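You operate a simulated robot arm through the tools that you are given. There is no shell and no other tool. Be economical: measure what you need, move in short steps, check, and stop when the job is done.

The job below is to be done with a simulated robot arm. You get a single attempt, and the scene is never put back.

Task
Pour juice into the checked mug and shut the bottle.
Fine: over half full, nothing spilt; stand the bottle back where it was. Set down upright: juice bottle.

It is judged by the outcome, as a careful person would: the job done as asked, and still so three seconds after it is handed in. It fails if anything else is knocked over, pushed out of place, dropped, spilled or broken.

Robot
A 6-joint arm with a two-finger parallel gripper, fixed in place. Base frame: the origin is at the foot of the arm, x ahead of it, y to its left, z up; the work surface is at about z = 74. Units: cm, rad, N and s.
With the tool pointing down near the work surface it reaches from about 20 to 64 cm from the base axis. Its first joint turns from -1.152 to 1.152 rad. Payload 2.7 kg.
Tool frame: the origin (TCP) lies between the finger pads and is the grasp point; the fingertips stand 2.3 cm ahead of it; z points along the fingers, y is the line along which they close. Largest opening 9.4 cm; finger width 3.8, thickness 1; the body of the gripper, 5.4 by 9.6 cm, starts 3.9 cm behind the TCP.
Orientation is that of the tool frame in the base frame, as a unit quaternion [w, x, y, z]. With the fingers straight down and closing along the base's y, the tool's x points along the base's -x, its y along +y and its z along -z.

Tools
- The arm moves only by the tool drive_tool. Its argument "motion" is a list of rows, each a list of 7 numbers: the turn, a rotation vector about the tool's x, y, z in units of 5 degrees (1.0 is 5 degrees), then the shift along the tool's x, y, z in units of 40 mm (1.0 is 40 mm), then the gripper command, from -1 (shut) to 1 (fully open), values between in proportion. In form: [[wx, wy, wz, x, y, z, grip], ...]. A call has 1 to 8 rows; each row shifts and turns the commanded pose from where the row before left it, along the tool's axes as they then stand. A call with a number of a shift or a turn outside -1 to 1 is refused whole. A row lasts 0.2 s, in which the tool goes at most 5 cm and 0.15 rad; a call with a longer step from one row to the next is refused whole, and so is a gripper value outside its range. A pose out of reach is approached as far as the arm can. The call stops where the force on the tool passes 40 N (or 10 N more than at its start, if that is more) or the arm is blocked; 0.2 s more then pass. Each finger travels about 4.5 cm/s and halts on what it meets, pressing with about 45 N; the grip force reading is that of the motor and also rises with nothing between the fingers. The clock runs only during rows and for 0.2 s after the last one: add rows that do not move to give the fingers time. The reply holds the time, the measured pose of the TCP, the force on the tool along the base axes, the opening and the grip force, in the units named above and with some noise, with the torque about the TCP (base axes, N m) and any sound that the robot's microphone picked up.
- Cameras (640 x 400 px; columns grow to the right, rows downward): "scene" is fixed at [7.77, -43.02, 141.54]; the picture's right is [0.79, -0.61, 0.00], its down [-0.36, -0.47, -0.81] and it looks along [0.49, 0.64, -0.59] (base axes); focal length 277 px, centre (320, 200). "wrist" rides on the gripper at [8.6, 1.6, -7.5] in the tool frame; the picture's right is [-0.18, 0.98, 0.00], its down [-0.58, -0.11, -0.81] and it looks along [-0.79, -0.15, 0.59] (tool axes); focal length 243 px, centre (320, 200). There is no depth. A picture from a camera that has moved, and an enlarged one, comes with that camera's place and axes in the base frame and with its lens. The place of the scene camera against the robot may be out by one fixed shift of up to 2.5 cm in any direction.
- snapshot(camera): a new picture of that camera. The clock stands still meanwhile.
- zoom(camera, box): a new picture of the part [left, top, right, bottom] of that camera's present view, enlarged. The clock stands still meanwhile.
- hand_in(): hands the job in; it is judged then, once.

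Work in short steps. Places have to be worked out from the pictures, the camera data and where the tool is seen: move nearer, look again, correct. Check each grasp and each placing, and mend what went wrong. You have 120 turns and 68 pictures in all, those below and enlarged ones among them. Open the gripper and draw the arm clear of the work before you hand the job in, unless the task says otherwise; then end with one line.

The tools are called after "Emit:" as a command line: name --pt "numbers of a row" for each row, then --argument value for the rest, lists and objects as JSON in quotes. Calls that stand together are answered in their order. drive_tool: Moves the arm, as the interface text tells. Its arguments: {"type":"object","properties":{"motion":{"type":"array"}},"required":["motion"]} The other tools are called the same way: snapshot (camera) takes a picture; zoom (camera, box) takes an enlarged picture of a part of a camera's view; hand_in () hands the job in.

At the start:

```text
clock: 0.0
ee_pos: [45.52, 2.03, 111.86]
orientation: [0.001, 0.0, 1.0, -0.001]
wrist_force: [0.2, 0.3, 0.5]
wrist_torque: [0.03, -0.02, 0.02]
finger_gap: 9.4
grip_force: 0.1
```

scene: 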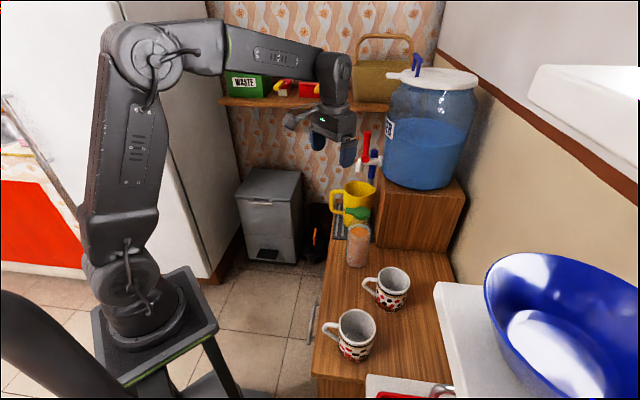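
wrist: 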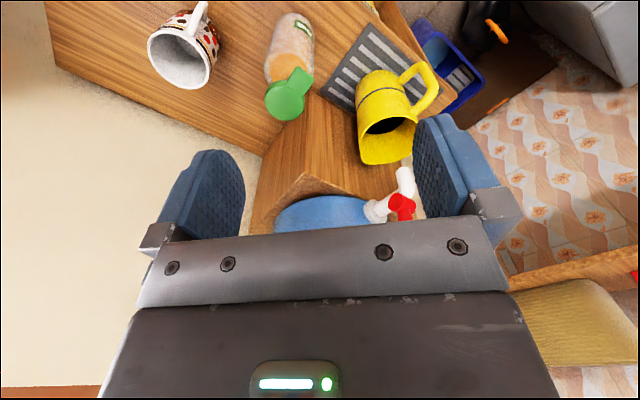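

I start by looking closely at the bottle and mugs in the scene view.

Emit:
zoom --camera "scene" --box '[300, 170, 460, 270]'

Emit:
zoom --camera "scene" --box '[300, 250, 460, 400]'

Emit:
zoom --camera "wrist" --box '[120, 0, 440, 200]'

```text
4.00 times, centred on (380, 220) of scene
camera zoom: at [7.77, -43.02, 141.54], right [0.79, -0.61, 0.0], down [-0.36, -0.47, -0.81], along [0.49, 0.64, -0.59], focal length 1108 px, centre (80, 120)
```

zoom: 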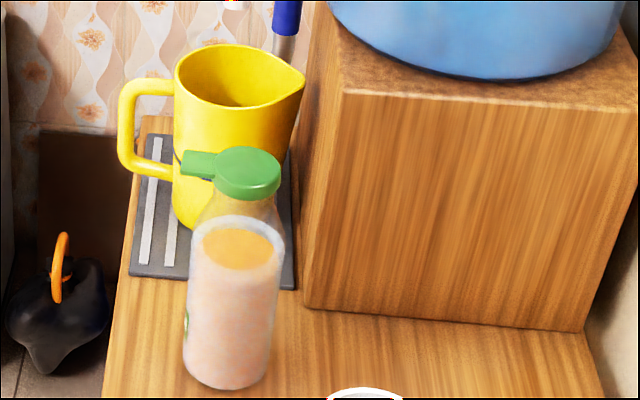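

```text
2.67 times, centred on (380, 325) of scene
camera zoom: at [7.77, -43.02, 141.54], right [0.79, -0.61, 0.0], down [-0.36, -0.47, -0.81], along [0.49, 0.64, -0.59], focal length 738 px, centre (160, -133)
```

zoom: 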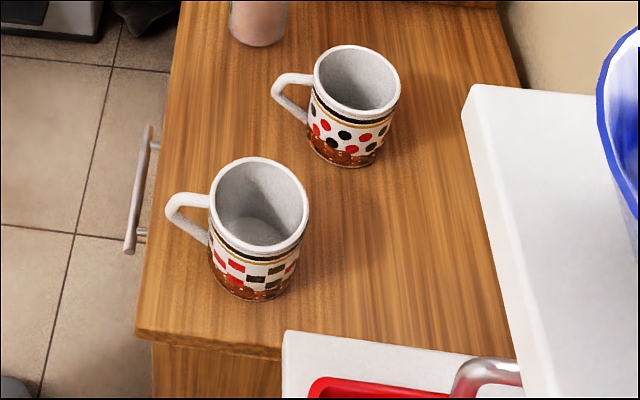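

```text
2.00 times, centred on (280, 100) of wrist
camera zoom: at [36.8, 3.62, 119.38], right [0.18, 0.98, 0.0], down [0.58, -0.11, 0.81], along [0.79, -0.15, -0.59], focal length 485 px, centre (400, 400)
```

zoom: 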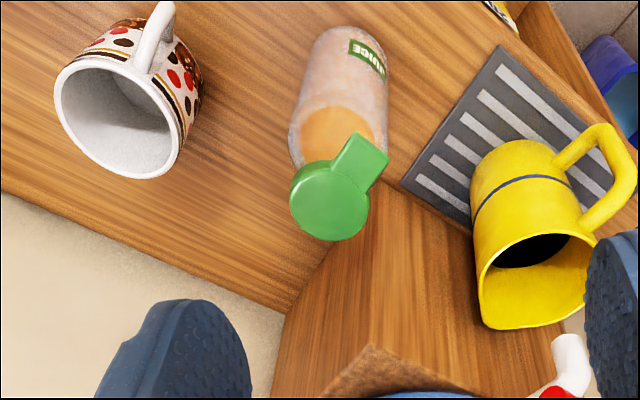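

The bottle seems to stand near (52, -3.3), about 20 cm tall, with a green cap that has a tab; the checked mug is near (33, -23). I move the wrist camera closer to study the cap.

Emit:
drive_tool --pt "0 0 0 0.3 -0.8 0.7 1" --pt "0 0 0 0.1 -0.4 0.7 1" --pt "0 0 0 0 0 0.5 1" --pt "0 0 0 0 0 0 1"

Emit:
snapshot --camera "wrist"

```text
clock: 1.0
ee_pos: [43.9, -2.93, 104.33]
orientation: [0.001, -0.001, 1.0, 0.0]
wrist_force: [-0.1, 0.5, -0.1]
wrist_torque: [-0.02, -0.01, 0.0]
finger_gap: 9.41
grip_force: 0.1
```

```text
62 pictures are left
camera wrist: at [35.26, -1.21, 111.83], right [0.18, 0.98, 0.0], down [0.58, -0.11, 0.81], along [0.79, -0.15, -0.59], focal length 243 px, centre (320, 200)
```

wrist: 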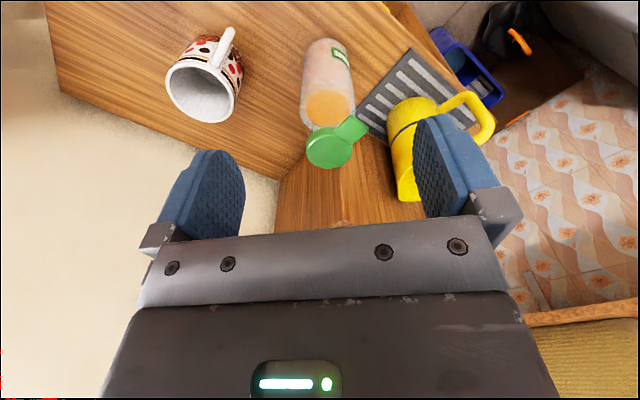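

Cap top triangulates to about (51.7, -3.4, 93.2). Zooming in on the cap.

Emit:
zoom --camera "wrist" --box '[290, 100, 386, 160]'

Emit:
zoom --camera "scene" --box '[330, 195, 394, 235]'

```text
6.67 times, centred on (338, 130) of wrist
camera zoom: at [35.26, -1.21, 111.83], right [0.18, 0.98, 0.0], down [0.58, -0.11, 0.81], along [0.79, -0.15, -0.59], focal length 1618 px, centre (200, 667)
```

zoom: 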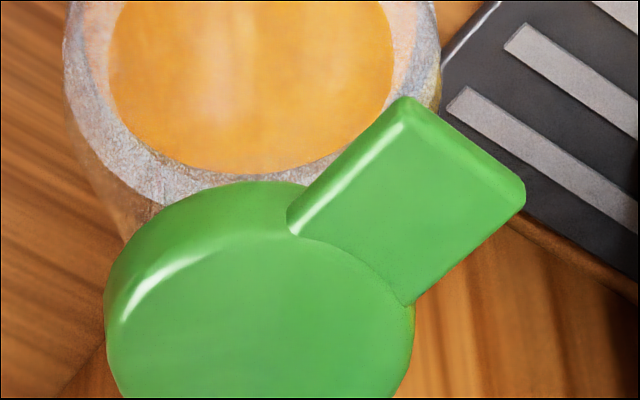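

```text
10.00 times, centred on (362, 215) of scene
camera zoom: at [7.77, -43.02, 141.54], right [0.79, -0.61, 0.0], down [-0.36, -0.47, -0.81], along [0.49, 0.64, -0.59], focal length 2769 px, centre (-100, 50)
```

zoom: 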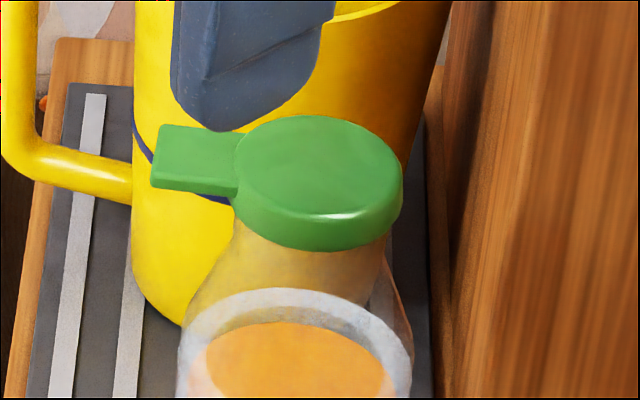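

The cap has a flat tab pointing roughly at azimuth 137° with a likely flip lid. I yaw the tool 43° so the fingers close across the tab and the camera looks along it.

Emit:
drive_tool --pt "0 0 1 -0.3 0.2 0 1" --pt "0 0 1 -0.3 0.2 0 1" --pt "0 0 1 -0.2 0.2 0 1" --pt "0 0 1 0 0 0 1" --pt "0 0 1 0 0 0 1" --pt "0 0 1 0 0 0 1" --pt "0 0 1 0 0 0 1" --pt "0 0 1 0 0 0 1"

Emit:
drive_tool --pt "0 0 0.6 0 0 0 1" --pt "0 0 0 0 0 0 1"

Emit:
snapshot --camera "wrist"

Emit:
snapshot --camera "scene"

```text
clock: 2.8
ee_pos: [47.16, -0.76, 104.33]
orientation: [0.001, 0.344, 0.939, 0.001]
wrist_force: [0.2, -0.1, -0.5]
wrist_torque: [-0.03, -0.01, 0.02]
finger_gap: 9.38
grip_force: 0.0
```

```text
clock: 3.4
ee_pos: [47.16, -0.8, 104.41]
orientation: [0.0, 0.366, 0.931, 0.001]
wrist_force: [-0.1, -0.2, 0.7]
wrist_torque: [0.02, 0.01, -0.01]
finger_gap: 9.39
grip_force: 0.1
```

```text
59 pictures are left
camera wrist: at [42.03, 6.39, 111.78], right [0.8, 0.59, 0.0], down [0.35, -0.48, 0.81], along [0.48, -0.65, -0.59], focal length 243 px, centre (320, 200)
```

wrist: 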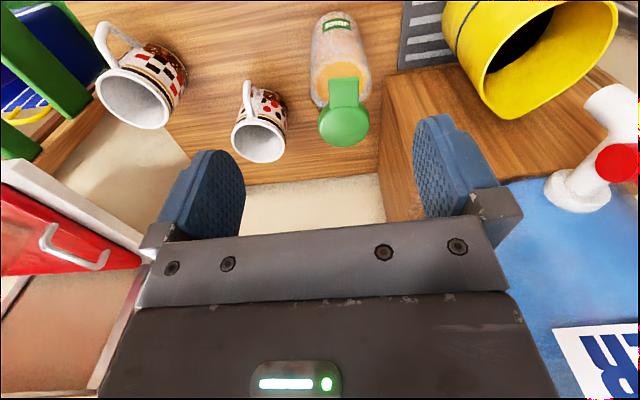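

```text
58 pictures are left
```

scene: 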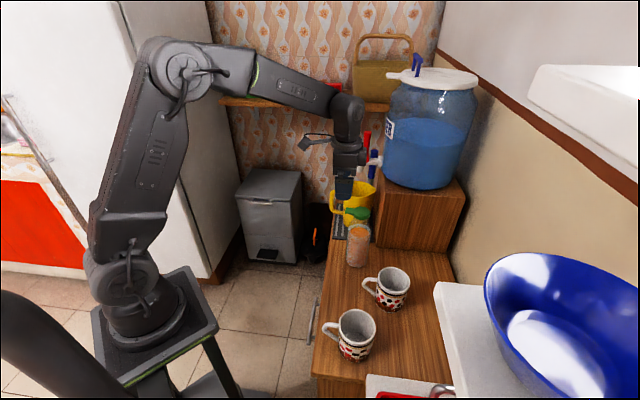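

Emit:
zoom --camera "wrist" --box '[304, 60, 384, 160]'

```text
4.00 times, centred on (344, 110) of wrist
camera zoom: at [42.03, 6.39, 111.78], right [0.8, 0.59, 0.0], down [0.35, -0.48, 0.81], along [0.48, -0.65, -0.59], focal length 970 px, centre (224, 560)
```

zoom: 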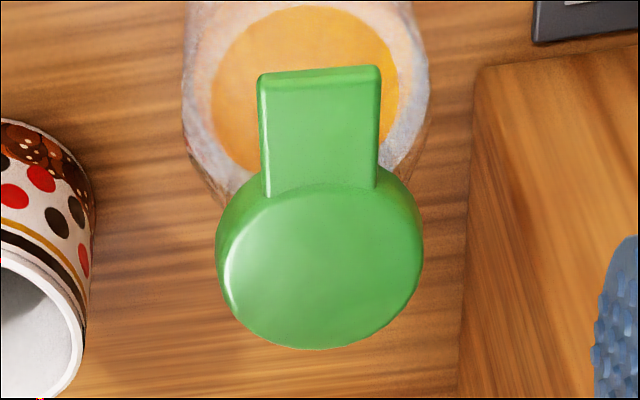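

Cap centre ≈ (51.9, -3.45), tab at azimuth 130°, 2.2 wide, reaching radius 4.45. I yaw a further 7° and come down above the tab with fingers straddling it.

Emit:
drive_tool --pt "0 0 1 0 0 0 1" --pt "0 0 0.4 0 0 0 1" --pt "0 0 0 -0.17 0.48 0.3 1" --pt "0 0 0 0 0 0.7 1" --pt "0 0 0 0 0 0.7 1" --pt "0 0 0 0 0 0.6 0.2" --pt "0 0 0 0 0 0 0.2" --pt "0 0 0 0 0 0 0.2"

Emit:
snapshot --camera "wrist"

Emit:
zoom --camera "scene" --box '[310, 150, 438, 230]'

```text
clock: 5.2
ee_pos: [49.24, -0.03, 95.13]
orientation: [0.0, 0.423, 0.906, 0.001]
wrist_force: [0.0, -0.4, -0.3]
wrist_torque: [-0.01, 0.01, -0.04]
finger_gap: 5.66
grip_force: 0.1
```

```text
56 pictures are left
camera wrist: at [44.87, 7.72, 102.61], right [0.87, 0.49, 0.0], down [0.29, -0.52, 0.81], along [0.4, -0.7, -0.59], focal length 243 px, centre (320, 200)
```

wrist: 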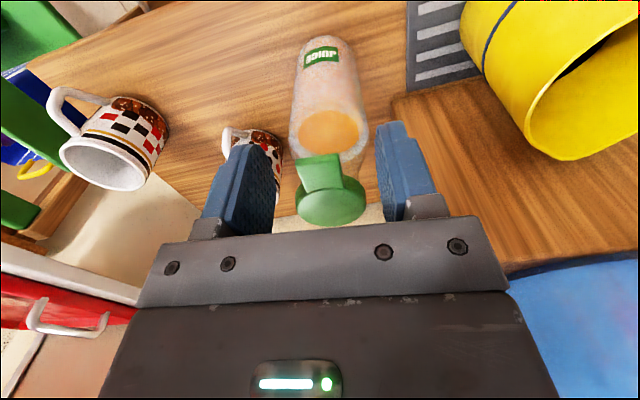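

```text
5.00 times, centred on (374, 190) of scene
camera zoom: at [7.77, -43.02, 141.54], right [0.79, -0.61, 0.0], down [-0.36, -0.47, -0.81], along [0.49, 0.64, -0.59], focal length 1384 px, centre (50, 250)
```

zoom: 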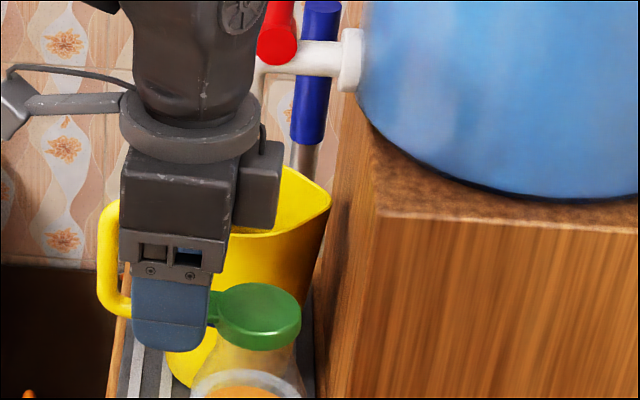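

The fingers straddle the tab well. I descend 1.8 cm and close on the tab's sides.

Emit:
drive_tool --pt "0 0 0 0 0 0.25 0.2" --pt "0 0 0 0 0 0.2 0.2" --pt "0 0 0 0 0 0 -0.2" --pt "0 0 0 0 0 0 -0.6" --pt "0 0 0 0 0 0 -0.7" --pt "0 0 0 0 0 0 -0.7" --pt "0 0 0 0 0 0 -0.7"

Emit:
zoom --camera "wrist" --box '[200, 80, 440, 230]'

```text
clock: 6.8
ee_pos: [49.2, 0.04, 93.26]
orientation: [0.0, 0.422, 0.906, 0.0]
wrist_force: [-0.3, -0.1, -0.7]
wrist_torque: [0.02, 0.05, -0.04]
finger_gap: 2.25
grip_force: 45.5
```

```text
2.67 times, centred on (320, 155) of wrist
camera zoom: at [44.86, 7.77, 100.77], right [0.87, 0.49, 0.0], down [0.29, -0.52, 0.81], along [0.4, -0.7, -0.59], focal length 647 px, centre (320, 320)
```

zoom: 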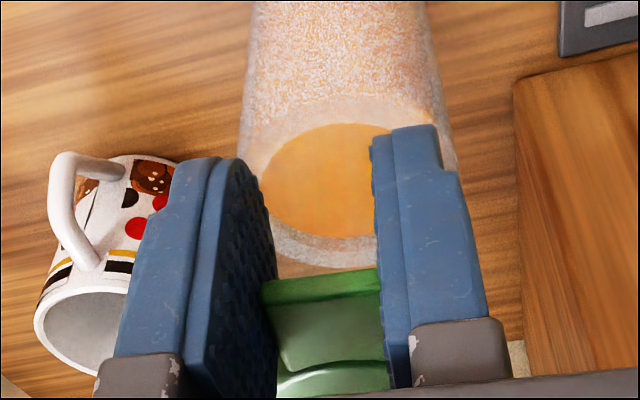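

Tab is pinched (2.25 cm, 45 N). I try rotating it up 10° about the presumed hinge on the far edge, watching forces.

Emit:
drive_tool --pt "0 0.5 0 -0.01 0 -0.074 -0.7" --pt "0 0.5 0 -0.01 0 -0.074 -0.7" --pt "0 0 0 0 0 0 -0.7"

Emit:
zoom --camera "scene" --box '[310, 180, 438, 260]'

```text
clock: 7.6
ee_pos: [49.23, -0.11, 93.8]
orientation: [-0.039, 0.421, 0.906, 0.019]
wrist_force: [0.0, 0.3, 0.8]
wrist_torque: [0.06, 0.07, -0.04]
finger_gap: 2.28
grip_force: 45.0
```

```text
5.00 times, centred on (374, 220) of scene
camera zoom: at [7.77, -43.02, 141.54], right [0.79, -0.61, 0.0], down [-0.36, -0.47, -0.81], along [0.49, 0.64, -0.59], focal length 1384 px, centre (50, 100)
```

zoom: 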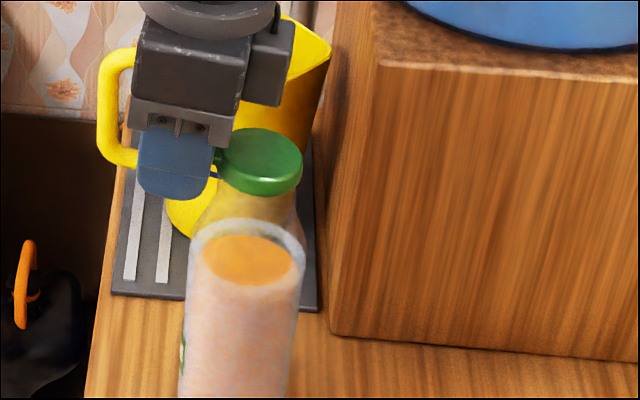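

Almost no resistance, and the lid looks to be tilting. I continue 10° more and check that the bottle isn't tipping.

Emit:
drive_tool --pt "0 1 0 -0.024 0 -0.147 -0.7" --pt "0 1 0 -0.024 0 -0.147 -0.7" --pt "0 0 0 0 0 0 -0.7"

Emit:
zoom --camera "scene" --box '[310, 190, 438, 270]'

Emit:
zoom --camera "wrist" --box '[200, 80, 440, 230]'

```text
clock: 8.4
ee_pos: [49.33, -0.34, 95.0]
orientation: [-0.119, 0.418, 0.899, 0.056]
wrist_force: [0.2, 0.8, 0.0]
wrist_torque: [0.01, 0.03, -0.04]
finger_gap: 2.24
grip_force: 44.9
```

```text
5.00 times, centred on (374, 230) of scene
camera zoom: at [7.77, -43.02, 141.54], right [0.79, -0.61, 0.0], down [-0.36, -0.47, -0.81], along [0.49, 0.64, -0.59], focal length 1384 px, centre (50, 50)
```

zoom: 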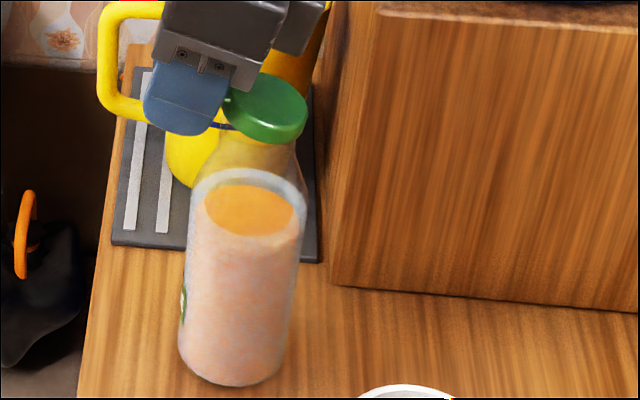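

```text
2.67 times, centred on (320, 155) of wrist
camera zoom: at [46.6, 5.63, 104.49], right [0.87, 0.5, -0.05], down [0.41, -0.66, 0.63], along [0.28, -0.56, -0.78], focal length 647 px, centre (320, 320)
```

zoom: 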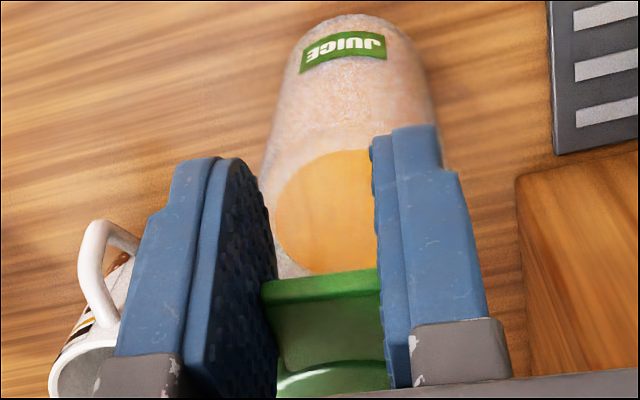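

The lid is hinging open and the bottle stays put. I continue along the arc another 30°.

Emit:
drive_tool --pt "0 1 0 -0.024 0 -0.147 -0.7" --pt "0 1 0 -0.024 0 -0.147 -0.7" --pt "0 1 0 -0.024 0 -0.147 -0.7" --pt "0 1 0 -0.024 0 -0.147 -0.7" --pt "0 1 0 -0.024 0 -0.147 -0.7" --pt "0 1 0 -0.024 0 -0.147 -0.7" --pt "0 0 0 0 0 0 -0.7"

Emit:
snapshot --camera "scene"

Emit:
zoom --camera "scene" --box '[310, 190, 438, 270]'

```text
clock: 10.0
ee_pos: [50.88, -2.01, 97.89]
orientation: [-0.347, 0.39, 0.837, 0.163]
wrist_force: [-0.8, 0.2, 2.8]
wrist_torque: [-0.04, -0.07, -0.04]
finger_gap: 2.27
grip_force: 45.1
```

```text
50 pictures are left
```

scene: 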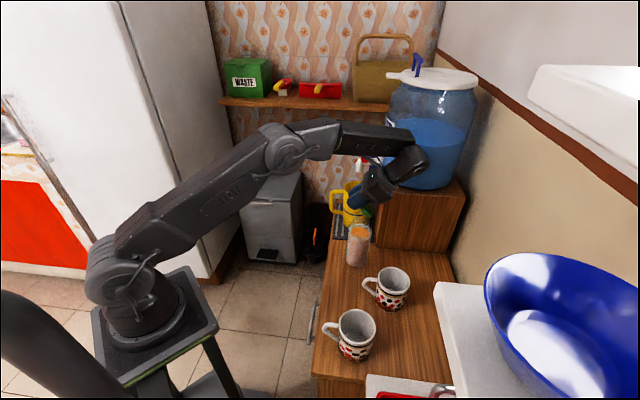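

```text
5.00 times, centred on (374, 230) of scene
camera zoom: at [7.76, -43.02, 141.55], right [0.79, -0.61, 0.0], down [-0.36, -0.47, -0.81], along [0.49, 0.64, -0.59], focal length 1384 px, centre (50, 50)
```

zoom: 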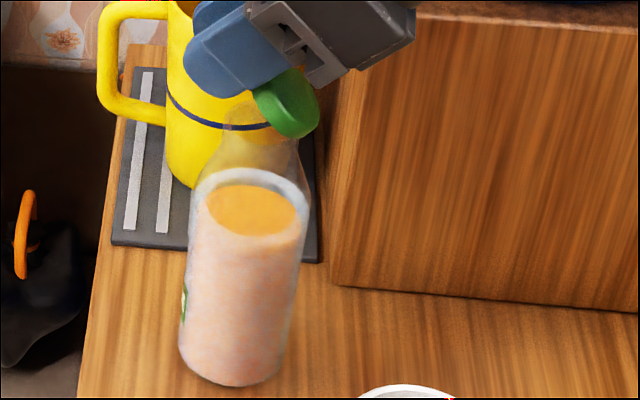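

Lid is open about 45°, but the wrist is nearing the water jug, so I release here, slide off along tool +x, and tilt the tool back upright to see if the lid stays.

Emit:
drive_tool --pt "0 0 0 0 0 0 -0.1" --pt "0 0 0 0 0 0 -0.1" --pt "0 0 0 0.4 0 0 -0.1" --pt "0 0 0 0.6 0 0 -0.1" --pt "0 -1 0 0.2 0 0 -0.1" --pt "0 -1 0 0.2 0 0 -0.1" --pt "0 -1 0 0.1 0 0 -0.1" --pt "0 -1 0 0 0 0 -0.1"

Emit:
zoom --camera "scene" --box '[310, 190, 438, 270]'

Emit:
snapshot --camera "wrist"

```text
clock: 11.8
ee_pos: [48.21, 1.36, 102.09]
orientation: [-0.195, 0.412, 0.885, 0.091]
wrist_force: [-1.0, 0.0, -0.1]
wrist_torque: [-0.01, 0.0, 0.0]
finger_gap: 4.22
grip_force: 0.0
```

```text
5.00 times, centred on (374, 230) of scene
camera zoom: at [7.77, -43.02, 141.54], right [0.79, -0.61, 0.0], down [-0.36, -0.47, -0.81], along [0.49, 0.64, -0.59], focal length 1384 px, centre (50, 50)
```

zoom: 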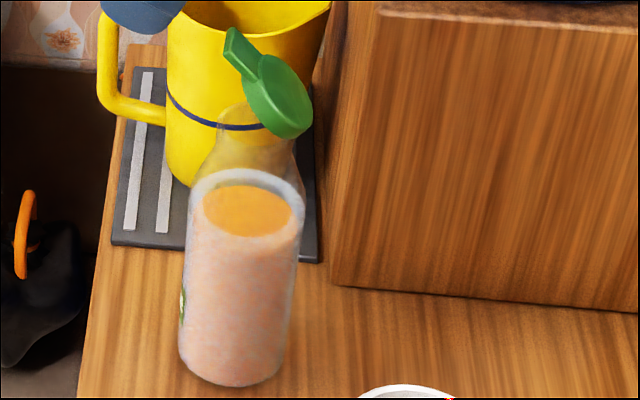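

```text
47 pictures are left
camera wrist: at [46.36, 6.04, 112.46], right [0.86, 0.51, -0.08], down [0.47, -0.73, 0.49], along [0.19, -0.45, -0.87], focal length 243 px, centre (320, 200)
```

wrist: 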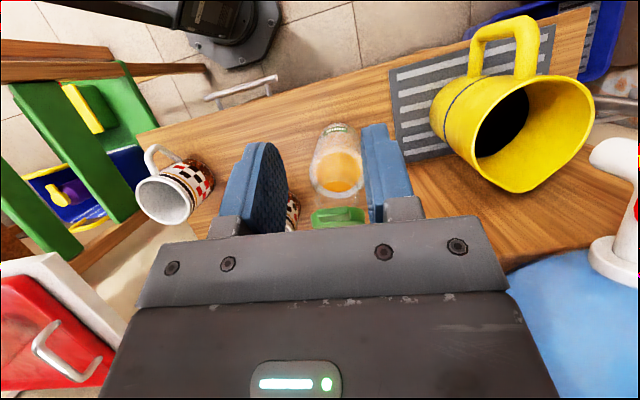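

The lid stays half open. I straighten the tool, close the fingers, and lower outside the tab, ready to push the lid over from its underside.

Emit:
drive_tool --pt "0 -1 0 0 0 0 -0.6" --pt "0 -1 0 0 0 0 -1" --pt "0 -1 0 0 0 0 -1" --pt "0 -1 0 0.11 -0.07 0 -1" --pt "0 -0.95 0 0 0 0 -1" --pt "0 0 0 0 0 0.5 -1" --pt "0 0 0 0 0 0.55 -1" --pt "0 0 0 0 0 0 -1"

Emit:
zoom --camera "scene" --box '[310, 170, 438, 250]'

```text
clock: 13.6
ee_pos: [47.52, 1.53, 97.85]
orientation: [-0.001, 0.422, 0.906, 0.002]
wrist_force: [0.7, -0.2, -0.2]
wrist_torque: [0.01, 0.01, -0.02]
finger_gap: 0.0
grip_force: 42.7
```

```text
5.00 times, centred on (374, 210) of scene
camera zoom: at [7.77, -43.02, 141.54], right [0.79, -0.61, 0.0], down [-0.36, -0.47, -0.81], along [0.49, 0.64, -0.59], focal length 1384 px, centre (50, 150)
```

zoom: 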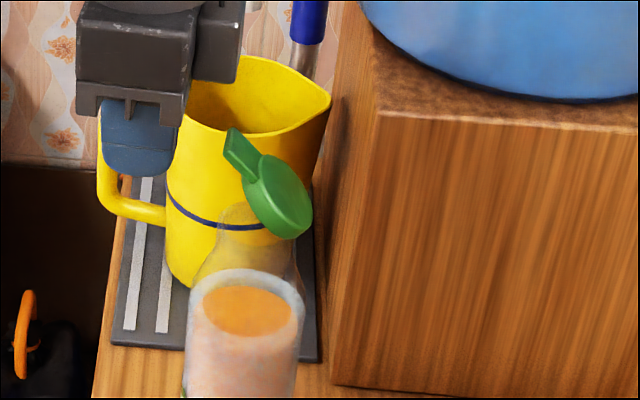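

Clear approach. I push inward along tool -x in small steps.

Emit:
drive_tool --pt "0 0 0 -0.4 0 0 -1" --pt "0 0 0 -0.3 0 0 -1" --pt "0 0 0 -0.3 0 0 -1" --pt "0 0 0 -0.2 0 0 -1" --pt "0 0 0 -0.2 0 0 -1" --pt "0 0 0 0 0 0 -1"

Emit:
zoom --camera "scene" --box '[310, 170, 438, 250]'

```text
clock: 15.0
ee_pos: [51.18, -2.83, 97.86]
orientation: [-0.001, 0.422, 0.907, 0.001]
wrist_force: [-0.7, 1.1, -0.6]
wrist_torque: [0.02, -0.01, 0.0]
finger_gap: 0.0
grip_force: 42.6
```

```text
5.00 times, centred on (374, 210) of scene
camera zoom: at [7.77, -43.02, 141.54], right [0.79, -0.61, 0.0], down [-0.36, -0.47, -0.81], along [0.49, 0.64, -0.59], focal length 1384 px, centre (50, 150)
```

zoom: 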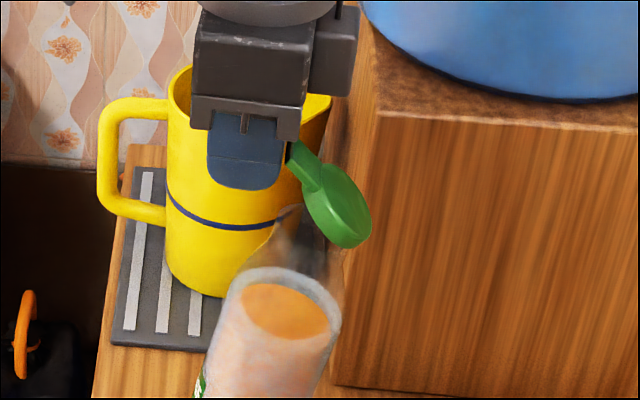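

The bottle is tipping with the push — I back off gently along the same line so that it settles back.

Emit:
drive_tool --pt "0 0 0 0.08 0 0 -1" --pt "0 0 0 0.08 0 0 -1" --pt "0 0 0 0.08 0 0 -1" --pt "0 0 0 0.08 0 0 -1" --pt "0 0 0 0.08 0 0 -1" --pt "0 0 0 0.08 0 0 -1" --pt "0 0 0 0.08 0 0 -1" --pt "0 0 0 0.08 0 0 -1"

Emit:
zoom --camera "scene" --box '[310, 190, 438, 270]'

```text
clock: 16.8
ee_pos: [49.5, -0.75, 97.84]
orientation: [-0.001, 0.423, 0.906, 0.003]
wrist_force: [-0.1, 0.4, 1.1]
wrist_torque: [-0.01, 0.02, 0.02]
finger_gap: 0.0
grip_force: 41.8
```

```text
5.00 times, centred on (374, 230) of scene
camera zoom: at [7.77, -43.02, 141.54], right [0.79, -0.61, 0.0], down [-0.36, -0.47, -0.81], along [0.49, 0.64, -0.59], focal length 1384 px, centre (50, 50)
```

zoom: 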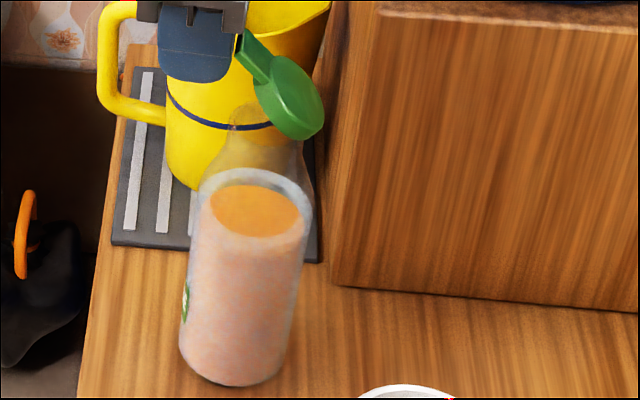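

Bottle is almost back upright; the lid is ~55° open which is enough. I back off fully, lift, and check.

Emit:
drive_tool --pt "0 0 0 0.1 0 0 -1" --pt "0 0 0 0.15 0 0 -1" --pt "0 0 0 0.3 0 0 -1" --pt "0 0 0 0.6 0 -0.3 -1" --pt "0 0 0 0.6 0 -0.8 -1" --pt "0 0 0 0.4 0 -0.9 0" --pt "0 0 0 0.4 0 -0.8 1"

Emit:
zoom --camera "scene" --box '[310, 190, 438, 270]'

Emit:
snapshot --camera "wrist"

```text
clock: 18.4
ee_pos: [43.07, 7.05, 109.21]
orientation: [-0.002, 0.422, 0.906, 0.001]
wrist_force: [-0.1, 0.1, -0.3]
wrist_torque: [0.0, 0.03, -0.01]
finger_gap: 4.99
grip_force: 0.1
```

```text
5.00 times, centred on (374, 230) of scene
camera zoom: at [7.77, -43.02, 141.54], right [0.79, -0.61, 0.0], down [-0.36, -0.47, -0.81], along [0.49, 0.64, -0.59], focal length 1384 px, centre (50, 50)
```

zoom: 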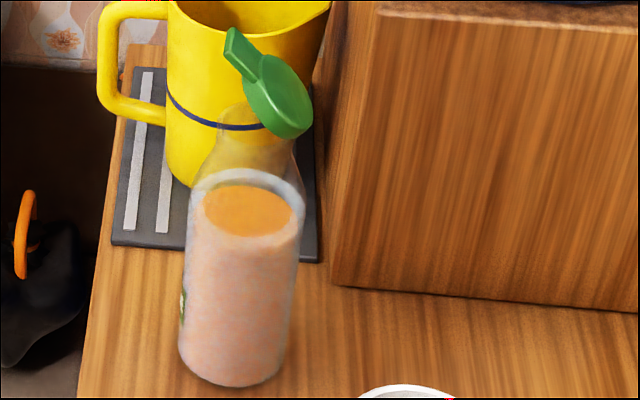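

```text
42 pictures are left
camera wrist: at [38.76, 14.72, 116.64], right [0.87, 0.49, 0.0], down [0.29, -0.52, 0.8], along [0.39, -0.7, -0.59], focal length 243 px, centre (320, 200)
```

wrist: 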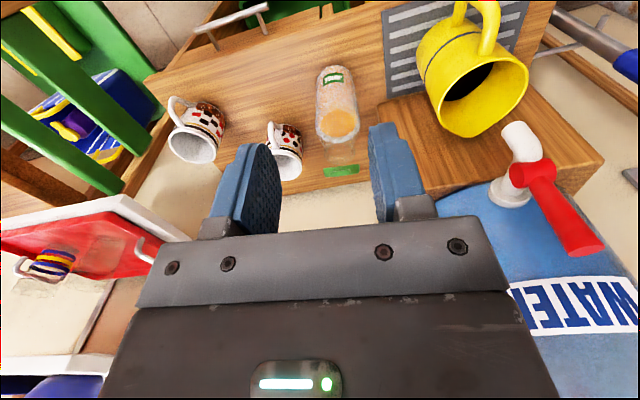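

The bottle is upright back in place with the lid still open. Now I turn the tool toward a horizontal pose aiming at azimuth -60° with camera on top, at this safe spot.

Emit:
drive_tool --pt "0.977 0.084 -0.977 0 0 0 1" --pt "0.977 0.084 -0.977 0 0 0 1" --pt "0.977 0.084 -0.977 0 0 0 1" --pt "0.977 0.084 -0.977 0 0 0 1" --pt "0.977 0.084 -0.977 0 0 0 1" --pt "0.977 0.084 -0.977 0 0 0 1" --pt "0.977 0.084 -0.977 0 0 0 1" --pt "0.977 0.084 -0.977 0 0 0 1"

Emit:
drive_tool --pt "0.977 0.084 -0.977 0 0 0 1" --pt "0.977 0.084 -0.977 0 0 0 1" --pt "0.977 0.084 -0.977 0 0 0 1" --pt "0.977 0.084 -0.977 0 0 0 1" --pt "0 0 0 0 0 0 1"

Emit:
snapshot --camera "scene"

```text
clock: 20.2
ee_pos: [42.94, 7.03, 109.23]
orientation: [-0.165, 0.076, 0.942, -0.283]
wrist_force: [0.7, -0.6, 0.6]
wrist_torque: [-0.01, 0.0, 0.0]
finger_gap: 9.38
grip_force: 0.0
```

```text
clock: 21.4
ee_pos: [42.97, 6.92, 109.14]
orientation: [-0.234, -0.109, 0.877, -0.406]
wrist_force: [-0.2, -0.4, -0.3]
wrist_torque: [0.0, 0.02, 0.03]
finger_gap: 9.4
grip_force: 0.0
```

```text
41 pictures are left
```

scene: 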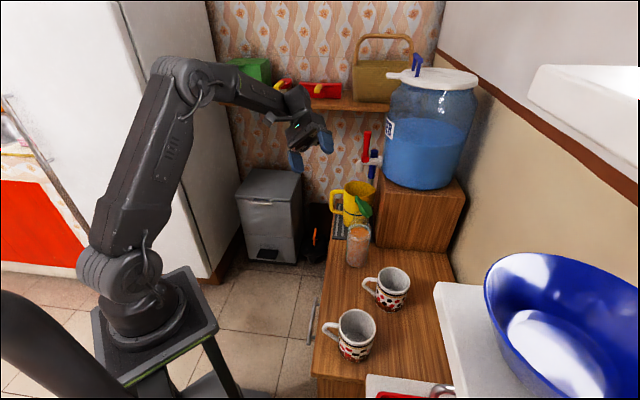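

Rotation is proceeding as commanded with plenty of room; I do the remaining 13 rows.

Emit:
drive_tool --pt "0.977 0.084 -0.977 0 0 0 1" --pt "0.977 0.084 -0.977 0 0 0 1" --pt "0.977 0.084 -0.977 0 0 0 1" --pt "0.977 0.084 -0.977 0 0 0 1" --pt "0.977 0.084 -0.977 0 0 0 1" --pt "0.977 0.084 -0.977 0 0 0 1" --pt "0.977 0.084 -0.977 0 0 0 1" --pt "0.977 0.084 -0.977 0 0 0 1"

Emit:
drive_tool --pt "0.977 0.084 -0.977 0 0 0 1" --pt "0.977 0.084 -0.977 0 0 0 1" --pt "0.977 0.084 -0.977 0 0 0 1" --pt "0.977 0.084 -0.977 0 0 0 1" --pt "0.977 0.084 -0.977 0 0 0 1" --pt "0 0 0 0 0 0 1"

Emit:
snapshot --camera "scene"

Emit:
snapshot --camera "wrist"

```text
clock: 23.2
ee_pos: [42.95, 6.95, 109.12]
orientation: [-0.33, -0.45, 0.601, -0.573]
wrist_force: [-0.5, 0.6, 0.6]
wrist_torque: [0.01, -0.02, -0.01]
finger_gap: 9.42
grip_force: 0.1
```

```text
clock: 24.6
ee_pos: [43.06, 6.94, 109.15]
orientation: [0.351, 0.614, -0.353, 0.612]
wrist_force: [0.2, 0.3, 1.1]
wrist_torque: [0.02, 0.02, 0.03]
finger_gap: 9.41
grip_force: 0.1
```

```text
40 pictures are left
```

scene: 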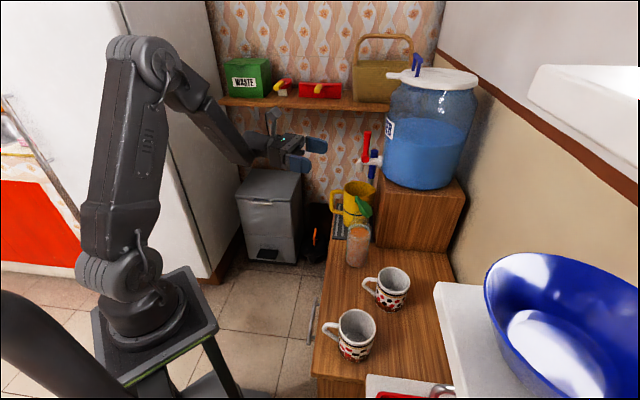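

```text
39 pictures are left
camera wrist: at [37.89, 12.63, 117.83], right [-0.85, -0.49, -0.19], down [-0.31, 0.75, -0.58], along [0.42, -0.43, -0.79], focal length 243 px, centre (320, 200)
```

wrist: 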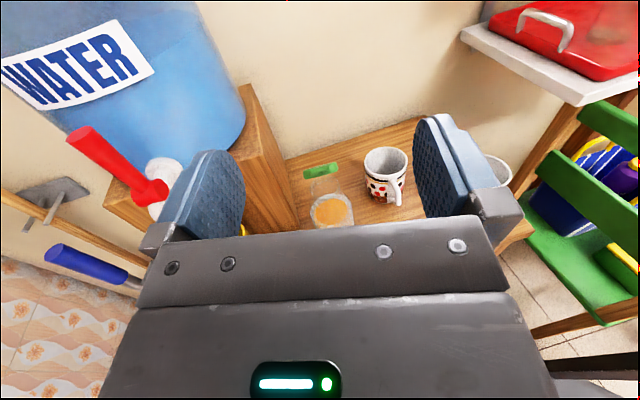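

Tool is now horizontal. I line up behind the bottle (12 cm back) and descend to about z=89 to verify alignment.

Emit:
drive_tool --pt "0 0 0 0 -0.62 0.4 1" --pt "0 0 0 -1 0 0 1" --pt "0 0 0 -1 0 0 1" --pt "0 0 0 -1 0 0 1" --pt "0 0 0 -1 0 0 1" --pt "0 0 0 -1 0 0 1" --pt "0 0 0 0 0 0 1"

Emit:
snapshot --camera "wrist"

Emit:
snapshot --camera "scene"

```text
clock: 26.2
ee_pos: [45.83, 6.78, 89.12]
orientation: [0.351, 0.614, -0.354, 0.612]
wrist_force: [0.3, -0.5, -0.3]
wrist_torque: [0.01, -0.01, -0.01]
finger_gap: 9.41
grip_force: 0.2
```

```text
38 pictures are left
camera wrist: at [40.72, 12.54, 97.82], right [-0.85, -0.49, -0.19], down [-0.31, 0.76, -0.58], along [0.43, -0.43, -0.79], focal length 243 px, centre (320, 200)
```

wrist: 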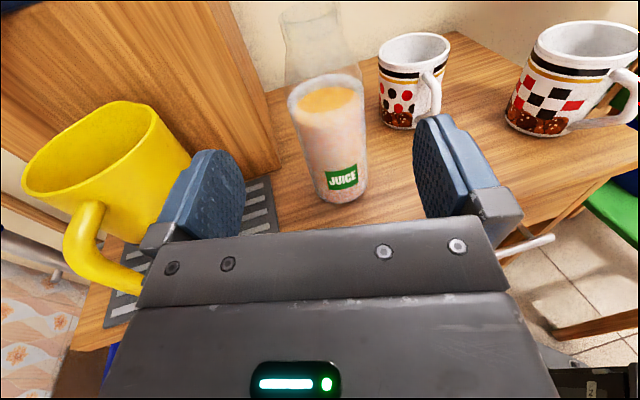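

```text
37 pictures are left
```

scene: 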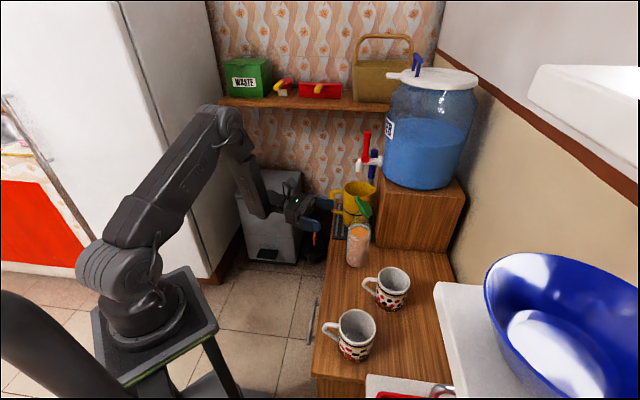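

Alignment is good (bottle axis within ~2 mm of the tool line). I descend to z≈81 and advance 9 cm, then look.

Emit:
drive_tool --pt "0 0 0 -1 0 0 1" --pt "0 0 0 -1 0 0 1" --pt "0 0 0 0 0 0.8 1" --pt "0 0 0 0 0 0.8 1" --pt "0 0 0 0 0 0.65 1" --pt "0 0 0 0 0 0 1"

Emit:
snapshot --camera "wrist"

Emit:
zoom --camera "scene" --box '[270, 180, 430, 280]'

```text
clock: 27.6
ee_pos: [50.41, -0.72, 81.11]
orientation: [0.351, 0.614, -0.354, 0.612]
wrist_force: [0.0, -0.3, -0.5]
wrist_torque: [-0.02, 0.0, 0.02]
finger_gap: 9.4
grip_force: 0.1
```

```text
36 pictures are left
camera wrist: at [45.28, 4.91, 89.82], right [-0.85, -0.49, -0.19], down [-0.31, 0.76, -0.58], along [0.43, -0.43, -0.79], focal length 243 px, centre (320, 200)
```

wrist: 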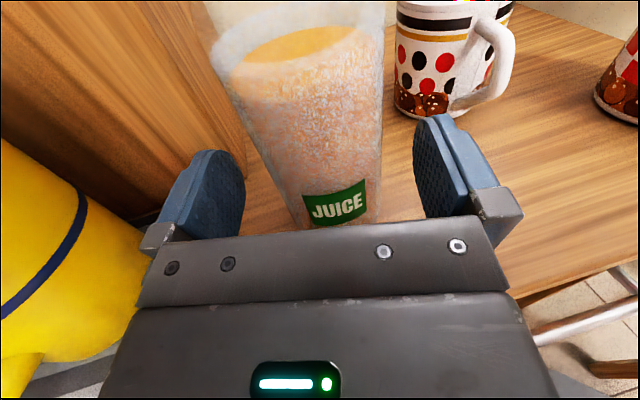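

```text
4.00 times, centred on (350, 230) of scene
camera zoom: at [7.77, -43.03, 141.54], right [0.79, -0.61, 0.0], down [-0.36, -0.47, -0.81], along [0.49, 0.64, -0.59], focal length 1108 px, centre (200, 80)
```

zoom: 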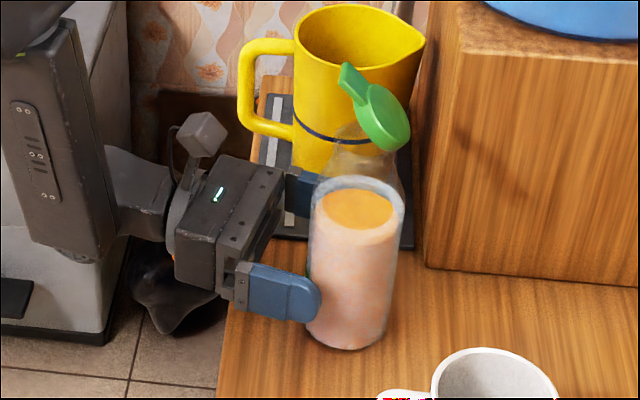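

The bottle sits between the fingers; I advance 2.9 cm more and close.

Emit:
drive_tool --pt "0 0 0 0 0 0.4 1" --pt "0 0 0 0 0 0.32 1" --pt "0 0 0 0 0 0 0.6" --pt "0 0 0 0 0 0 0.3" --pt "0 0 0 0 0 0 0" --pt "0 0 0 0 0 0 0" --pt "0 0 0 0 0 0 0"

Emit:
zoom --camera "scene" --box '[270, 180, 430, 280]'

```text
clock: 29.2
ee_pos: [51.72, -3.16, 81.18]
orientation: [0.352, 0.613, -0.355, 0.612]
wrist_force: [0.7, -1.3, 0.5]
wrist_torque: [-0.1, 0.04, 0.02]
finger_gap: 6.38
grip_force: 44.9
```

```text
4.00 times, centred on (350, 230) of scene
camera zoom: at [7.77, -43.03, 141.54], right [0.79, -0.61, 0.0], down [-0.36, -0.47, -0.81], along [0.49, 0.64, -0.59], focal length 1108 px, centre (200, 80)
```

zoom: 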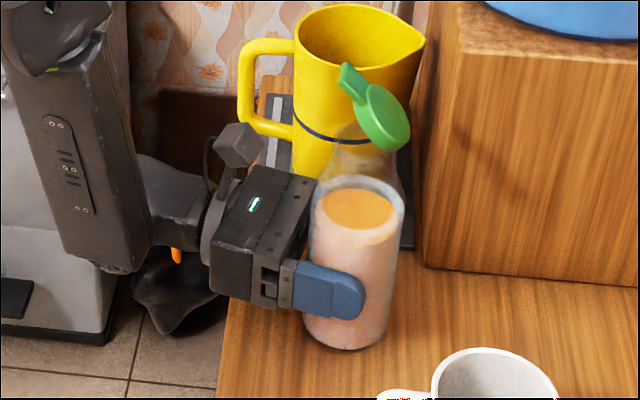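

Firm grip at 6.4 cm. Noting the pick pose (51.72, -3.16, 81.18), I lift straight up 16 cm.

Emit:
drive_tool --pt "0 0 0 0.15 0 0 -0.3" --pt "0 0 0 0.35 0 0 -0.3" --pt "0 0 0 0.5 0 0 -0.3" --pt "0 0 0 0.7 0 0 -0.3" --pt "0 0 0 0.8 0 0 -0.3" --pt "0 0 0 0.8 0 0 -0.3" --pt "0 0 0 0.6 0 0 -0.3" --pt "0 0 0 0.1 0 0 -0.3"

Emit:
snapshot --camera "scene"

```text
clock: 31.0
ee_pos: [51.88, -3.36, 96.98]
orientation: [0.351, 0.614, -0.354, 0.612]
wrist_force: [0.3, 0.5, -5.0]
wrist_torque: [0.0, 0.02, 0.0]
finger_gap: 6.4
grip_force: 45.1
```

```text
33 pictures are left
```

scene: 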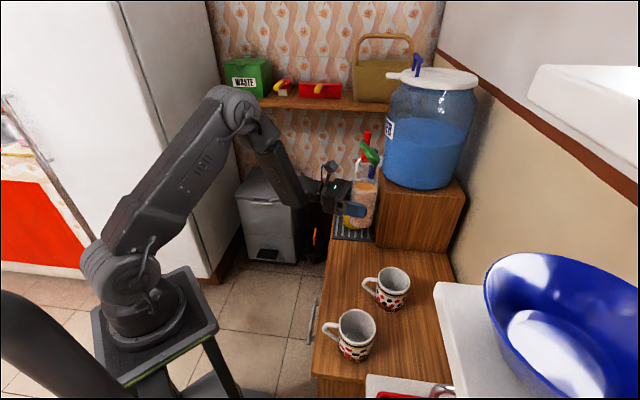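

Weight reading ≈5 N, useful for tracking the pour. I carry the bottle upright toward the pour spot left of the checked mug.

Emit:
drive_tool --pt "0 0 0 0 0.25 0.07 -0.3" --pt "0 0 0 0 0.45 0.14 -0.3" --pt "0 0 0 0 0.55 0.17 -0.3" --pt "0 0 0 0 0.6 0.19 -0.3" --pt "0 0 0 0 0.6 0.19 -0.3" --pt "0 0 0 0 0.55 0.18 -0.3" --pt "0 0 0 0 0.43 0.14 -0.3" --pt "0 0 0 0 0.23 0.07 -0.3"

Emit:
drive_tool --pt "0.5 0 0 0 0 0 -0.3" --pt "0.5 0 0 0 0 0 -0.3" --pt "0.5 0 0 0 0 0 -0.3" --pt "0.5 0 0 0 0 0 -0.3" --pt "0.5 0 0 0 0 0 -0.3" --pt "0.5 0 0 0 0 0 -0.3" --pt "0 0 0 0 0 0 -0.3"

Emit:
snapshot --camera "scene"

Emit:
snapshot --camera "wrist"

```text
clock: 32.8
ee_pos: [41.46, -14.62, 97.04]
orientation: [0.35, 0.614, -0.354, 0.612]
wrist_force: [-0.9, 0.9, -4.1]
wrist_torque: [0.03, 0.0, -0.02]
finger_gap: 6.39
grip_force: 45.2
```

```text
clock: 34.4
ee_pos: [41.53, -14.71, 97.0]
orientation: [0.269, 0.654, -0.273, 0.652]
wrist_force: [0.5, -0.3, -5.0]
wrist_torque: [-0.02, 0.02, 0.01]
finger_gap: 6.36
grip_force: 45.6
```

```text
32 pictures are left
```

scene: 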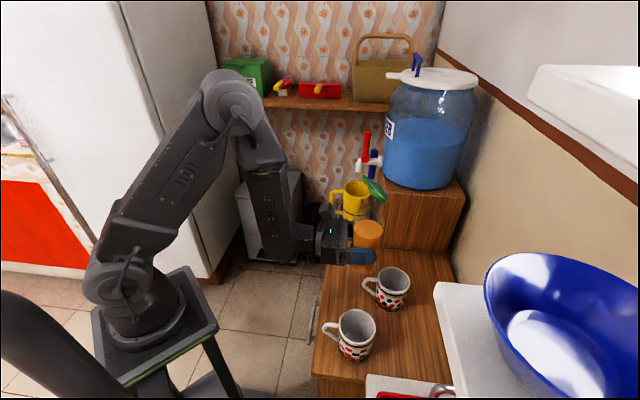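

```text
31 pictures are left
camera wrist: at [35.05, -10.58, 105.67], right [-0.69, -0.7, -0.19], down [-0.49, 0.65, -0.58], along [0.52, -0.31, -0.79], focal length 243 px, centre (320, 200)
```

wrist: 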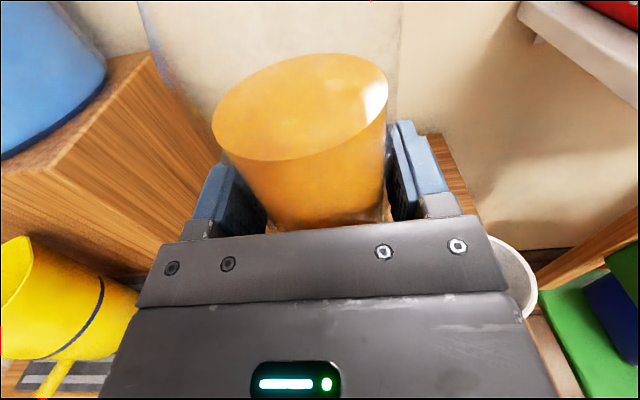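

The dotted mug's handle lies close below this spot, so I shift to azimuth -35°, TCP ≈ (39.9, -13.35), still high, then tilt 40° (below the pouring angle).

Emit:
drive_tool --pt "0.5 0 0 0 0 0 -0.3" --pt "0.5 0 0 0 0 0 -0.3" --pt "0.5 0 0 0 0 0 -0.3" --pt "0.5 0 0 0 0 0 -0.3" --pt "0 0 0 0 0 -0.25 -0.3" --pt "0 0 0 0 -0.045 -0.28 -0.3" --pt "0 0 0 0 0 0 -0.3"

Emit:
drive_tool --pt "0 0 1 0 0 0 -0.3" --pt "0 0 1 0 0 0 -0.3" --pt "0 0 1 0 0 0 -0.3" --pt "0 0 1 0 0 0 -0.3" --pt "0 0 1 0 0 0 -0.3" --pt "0 0 1 0 0 0 -0.3" --pt "0 0 1 0 0 0 -0.3" --pt "0 0 1 0 0 0 -0.3"

Emit:
snapshot --camera "scene"

```text
clock: 36.0
ee_pos: [39.8, -13.29, 97.14]
orientation: [0.21, 0.675, -0.214, 0.674]
wrist_force: [0.1, -0.1, -4.8]
wrist_torque: [0.0, 0.02, -0.01]
finger_gap: 6.37
grip_force: 45.2
```

```text
clock: 37.8
ee_pos: [39.76, -13.35, 96.98]
orientation: [-0.034, 0.561, -0.432, 0.705]
wrist_force: [0.3, 0.9, -5.3]
wrist_torque: [0.05, -0.01, -0.01]
finger_gap: 6.37
grip_force: 45.2
```

```text
30 pictures are left
```

scene: 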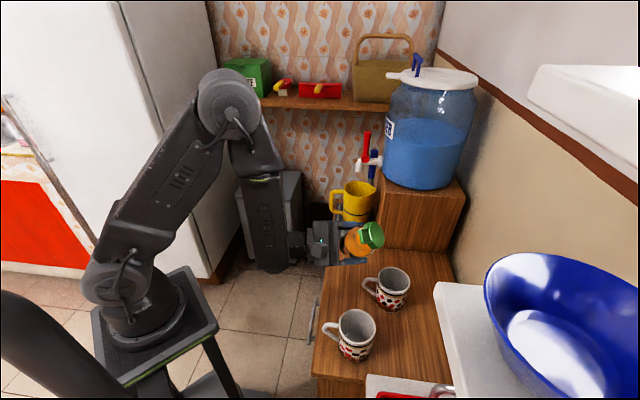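

Emit:
drive_tool --pt "0 0 1 0 0 0 -0.3" --pt "0 0 1 0 0 0 -0.3" --pt "0 0 1 0 0 0 -0.3" --pt "0 0 0 -0.34 0.49 0 -0.3" --pt "0 0 0 -0.34 0.49 0 -0.3" --pt "0 0 0 -0.34 0.49 0 -0.3" --pt "0 0 0 -0.34 0.49 0 -0.3" --pt "0 0 0 0 0 0 -0.3"

Emit:
zoom --camera "scene" --box '[280, 200, 440, 370]'

Emit:
snapshot --camera "wrist"

```text
clock: 39.6
ee_pos: [39.93, -13.3, 87.4]
orientation: [-0.125, 0.499, -0.503, 0.695]
wrist_force: [-0.2, 0.5, -5.5]
wrist_torque: [0.05, -0.04, 0.01]
finger_gap: 6.36
grip_force: 45.2
```

```text
2.35 times, centred on (360, 285) of scene
camera zoom: at [7.78, -43.03, 141.54], right [0.79, -0.61, 0.0], down [-0.36, -0.47, -0.81], along [0.49, 0.64, -0.59], focal length 652 px, centre (226, 0)
```

zoom: 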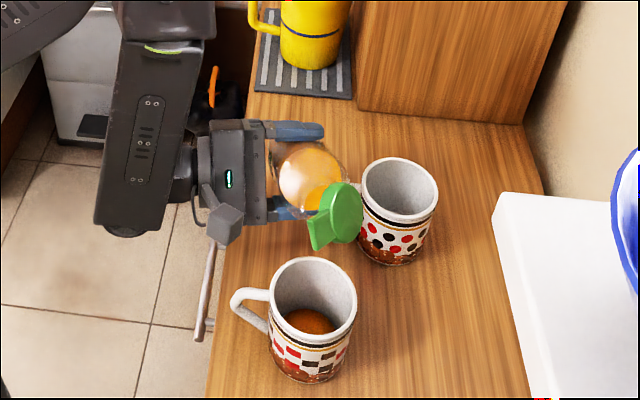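

```text
28 pictures are left
camera wrist: at [29.22, -15.58, 91.06], right [-0.24, -0.33, -0.91], down [-0.35, 0.9, -0.24], along [0.91, 0.27, -0.33], focal length 243 px, centre (320, 200)
```

wrist: 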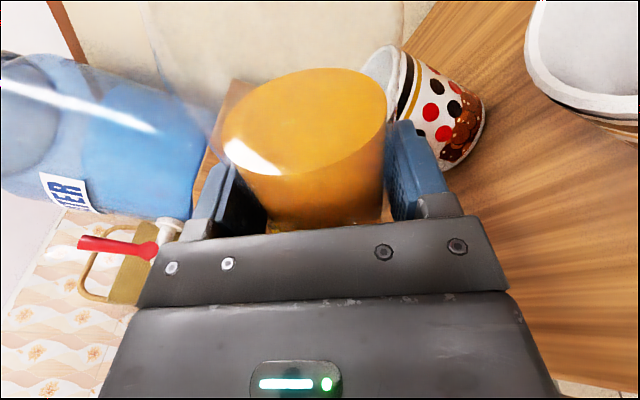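

Juice has already started going into the checked mug at 55° tilt, and the lip is about over the mug's near half. I hold here briefly and check the flow.

Emit:
drive_tool --pt "0 0 0 0 0 0 -0.3" --pt "0 0 0 0 0 0 -0.3" --pt "0 0 0 0 0 0 -0.3"

Emit:
zoom --camera "scene" --box '[310, 260, 406, 380]'

```text
clock: 40.4
ee_pos: [39.86, -13.37, 87.55]
orientation: [-0.125, 0.501, -0.501, 0.695]
wrist_force: [-0.5, 0.5, -4.8]
wrist_torque: [0.04, -0.05, 0.03]
finger_gap: 6.36
grip_force: 45.3
```

```text
3.33 times, centred on (358, 320) of scene
camera zoom: at [7.78, -43.03, 141.54], right [0.79, -0.61, 0.0], down [-0.36, -0.47, -0.81], along [0.49, 0.64, -0.59], focal length 923 px, centre (193, -200)
```

zoom: 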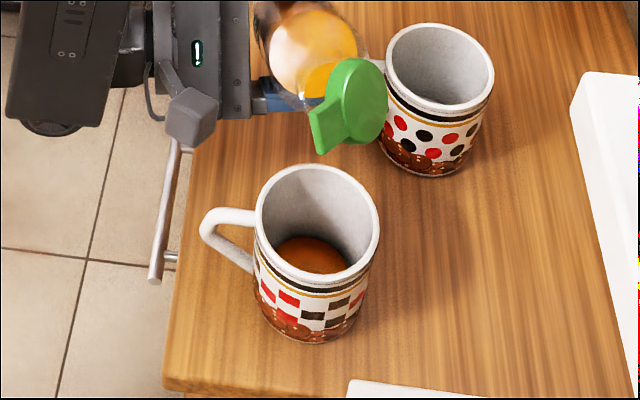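

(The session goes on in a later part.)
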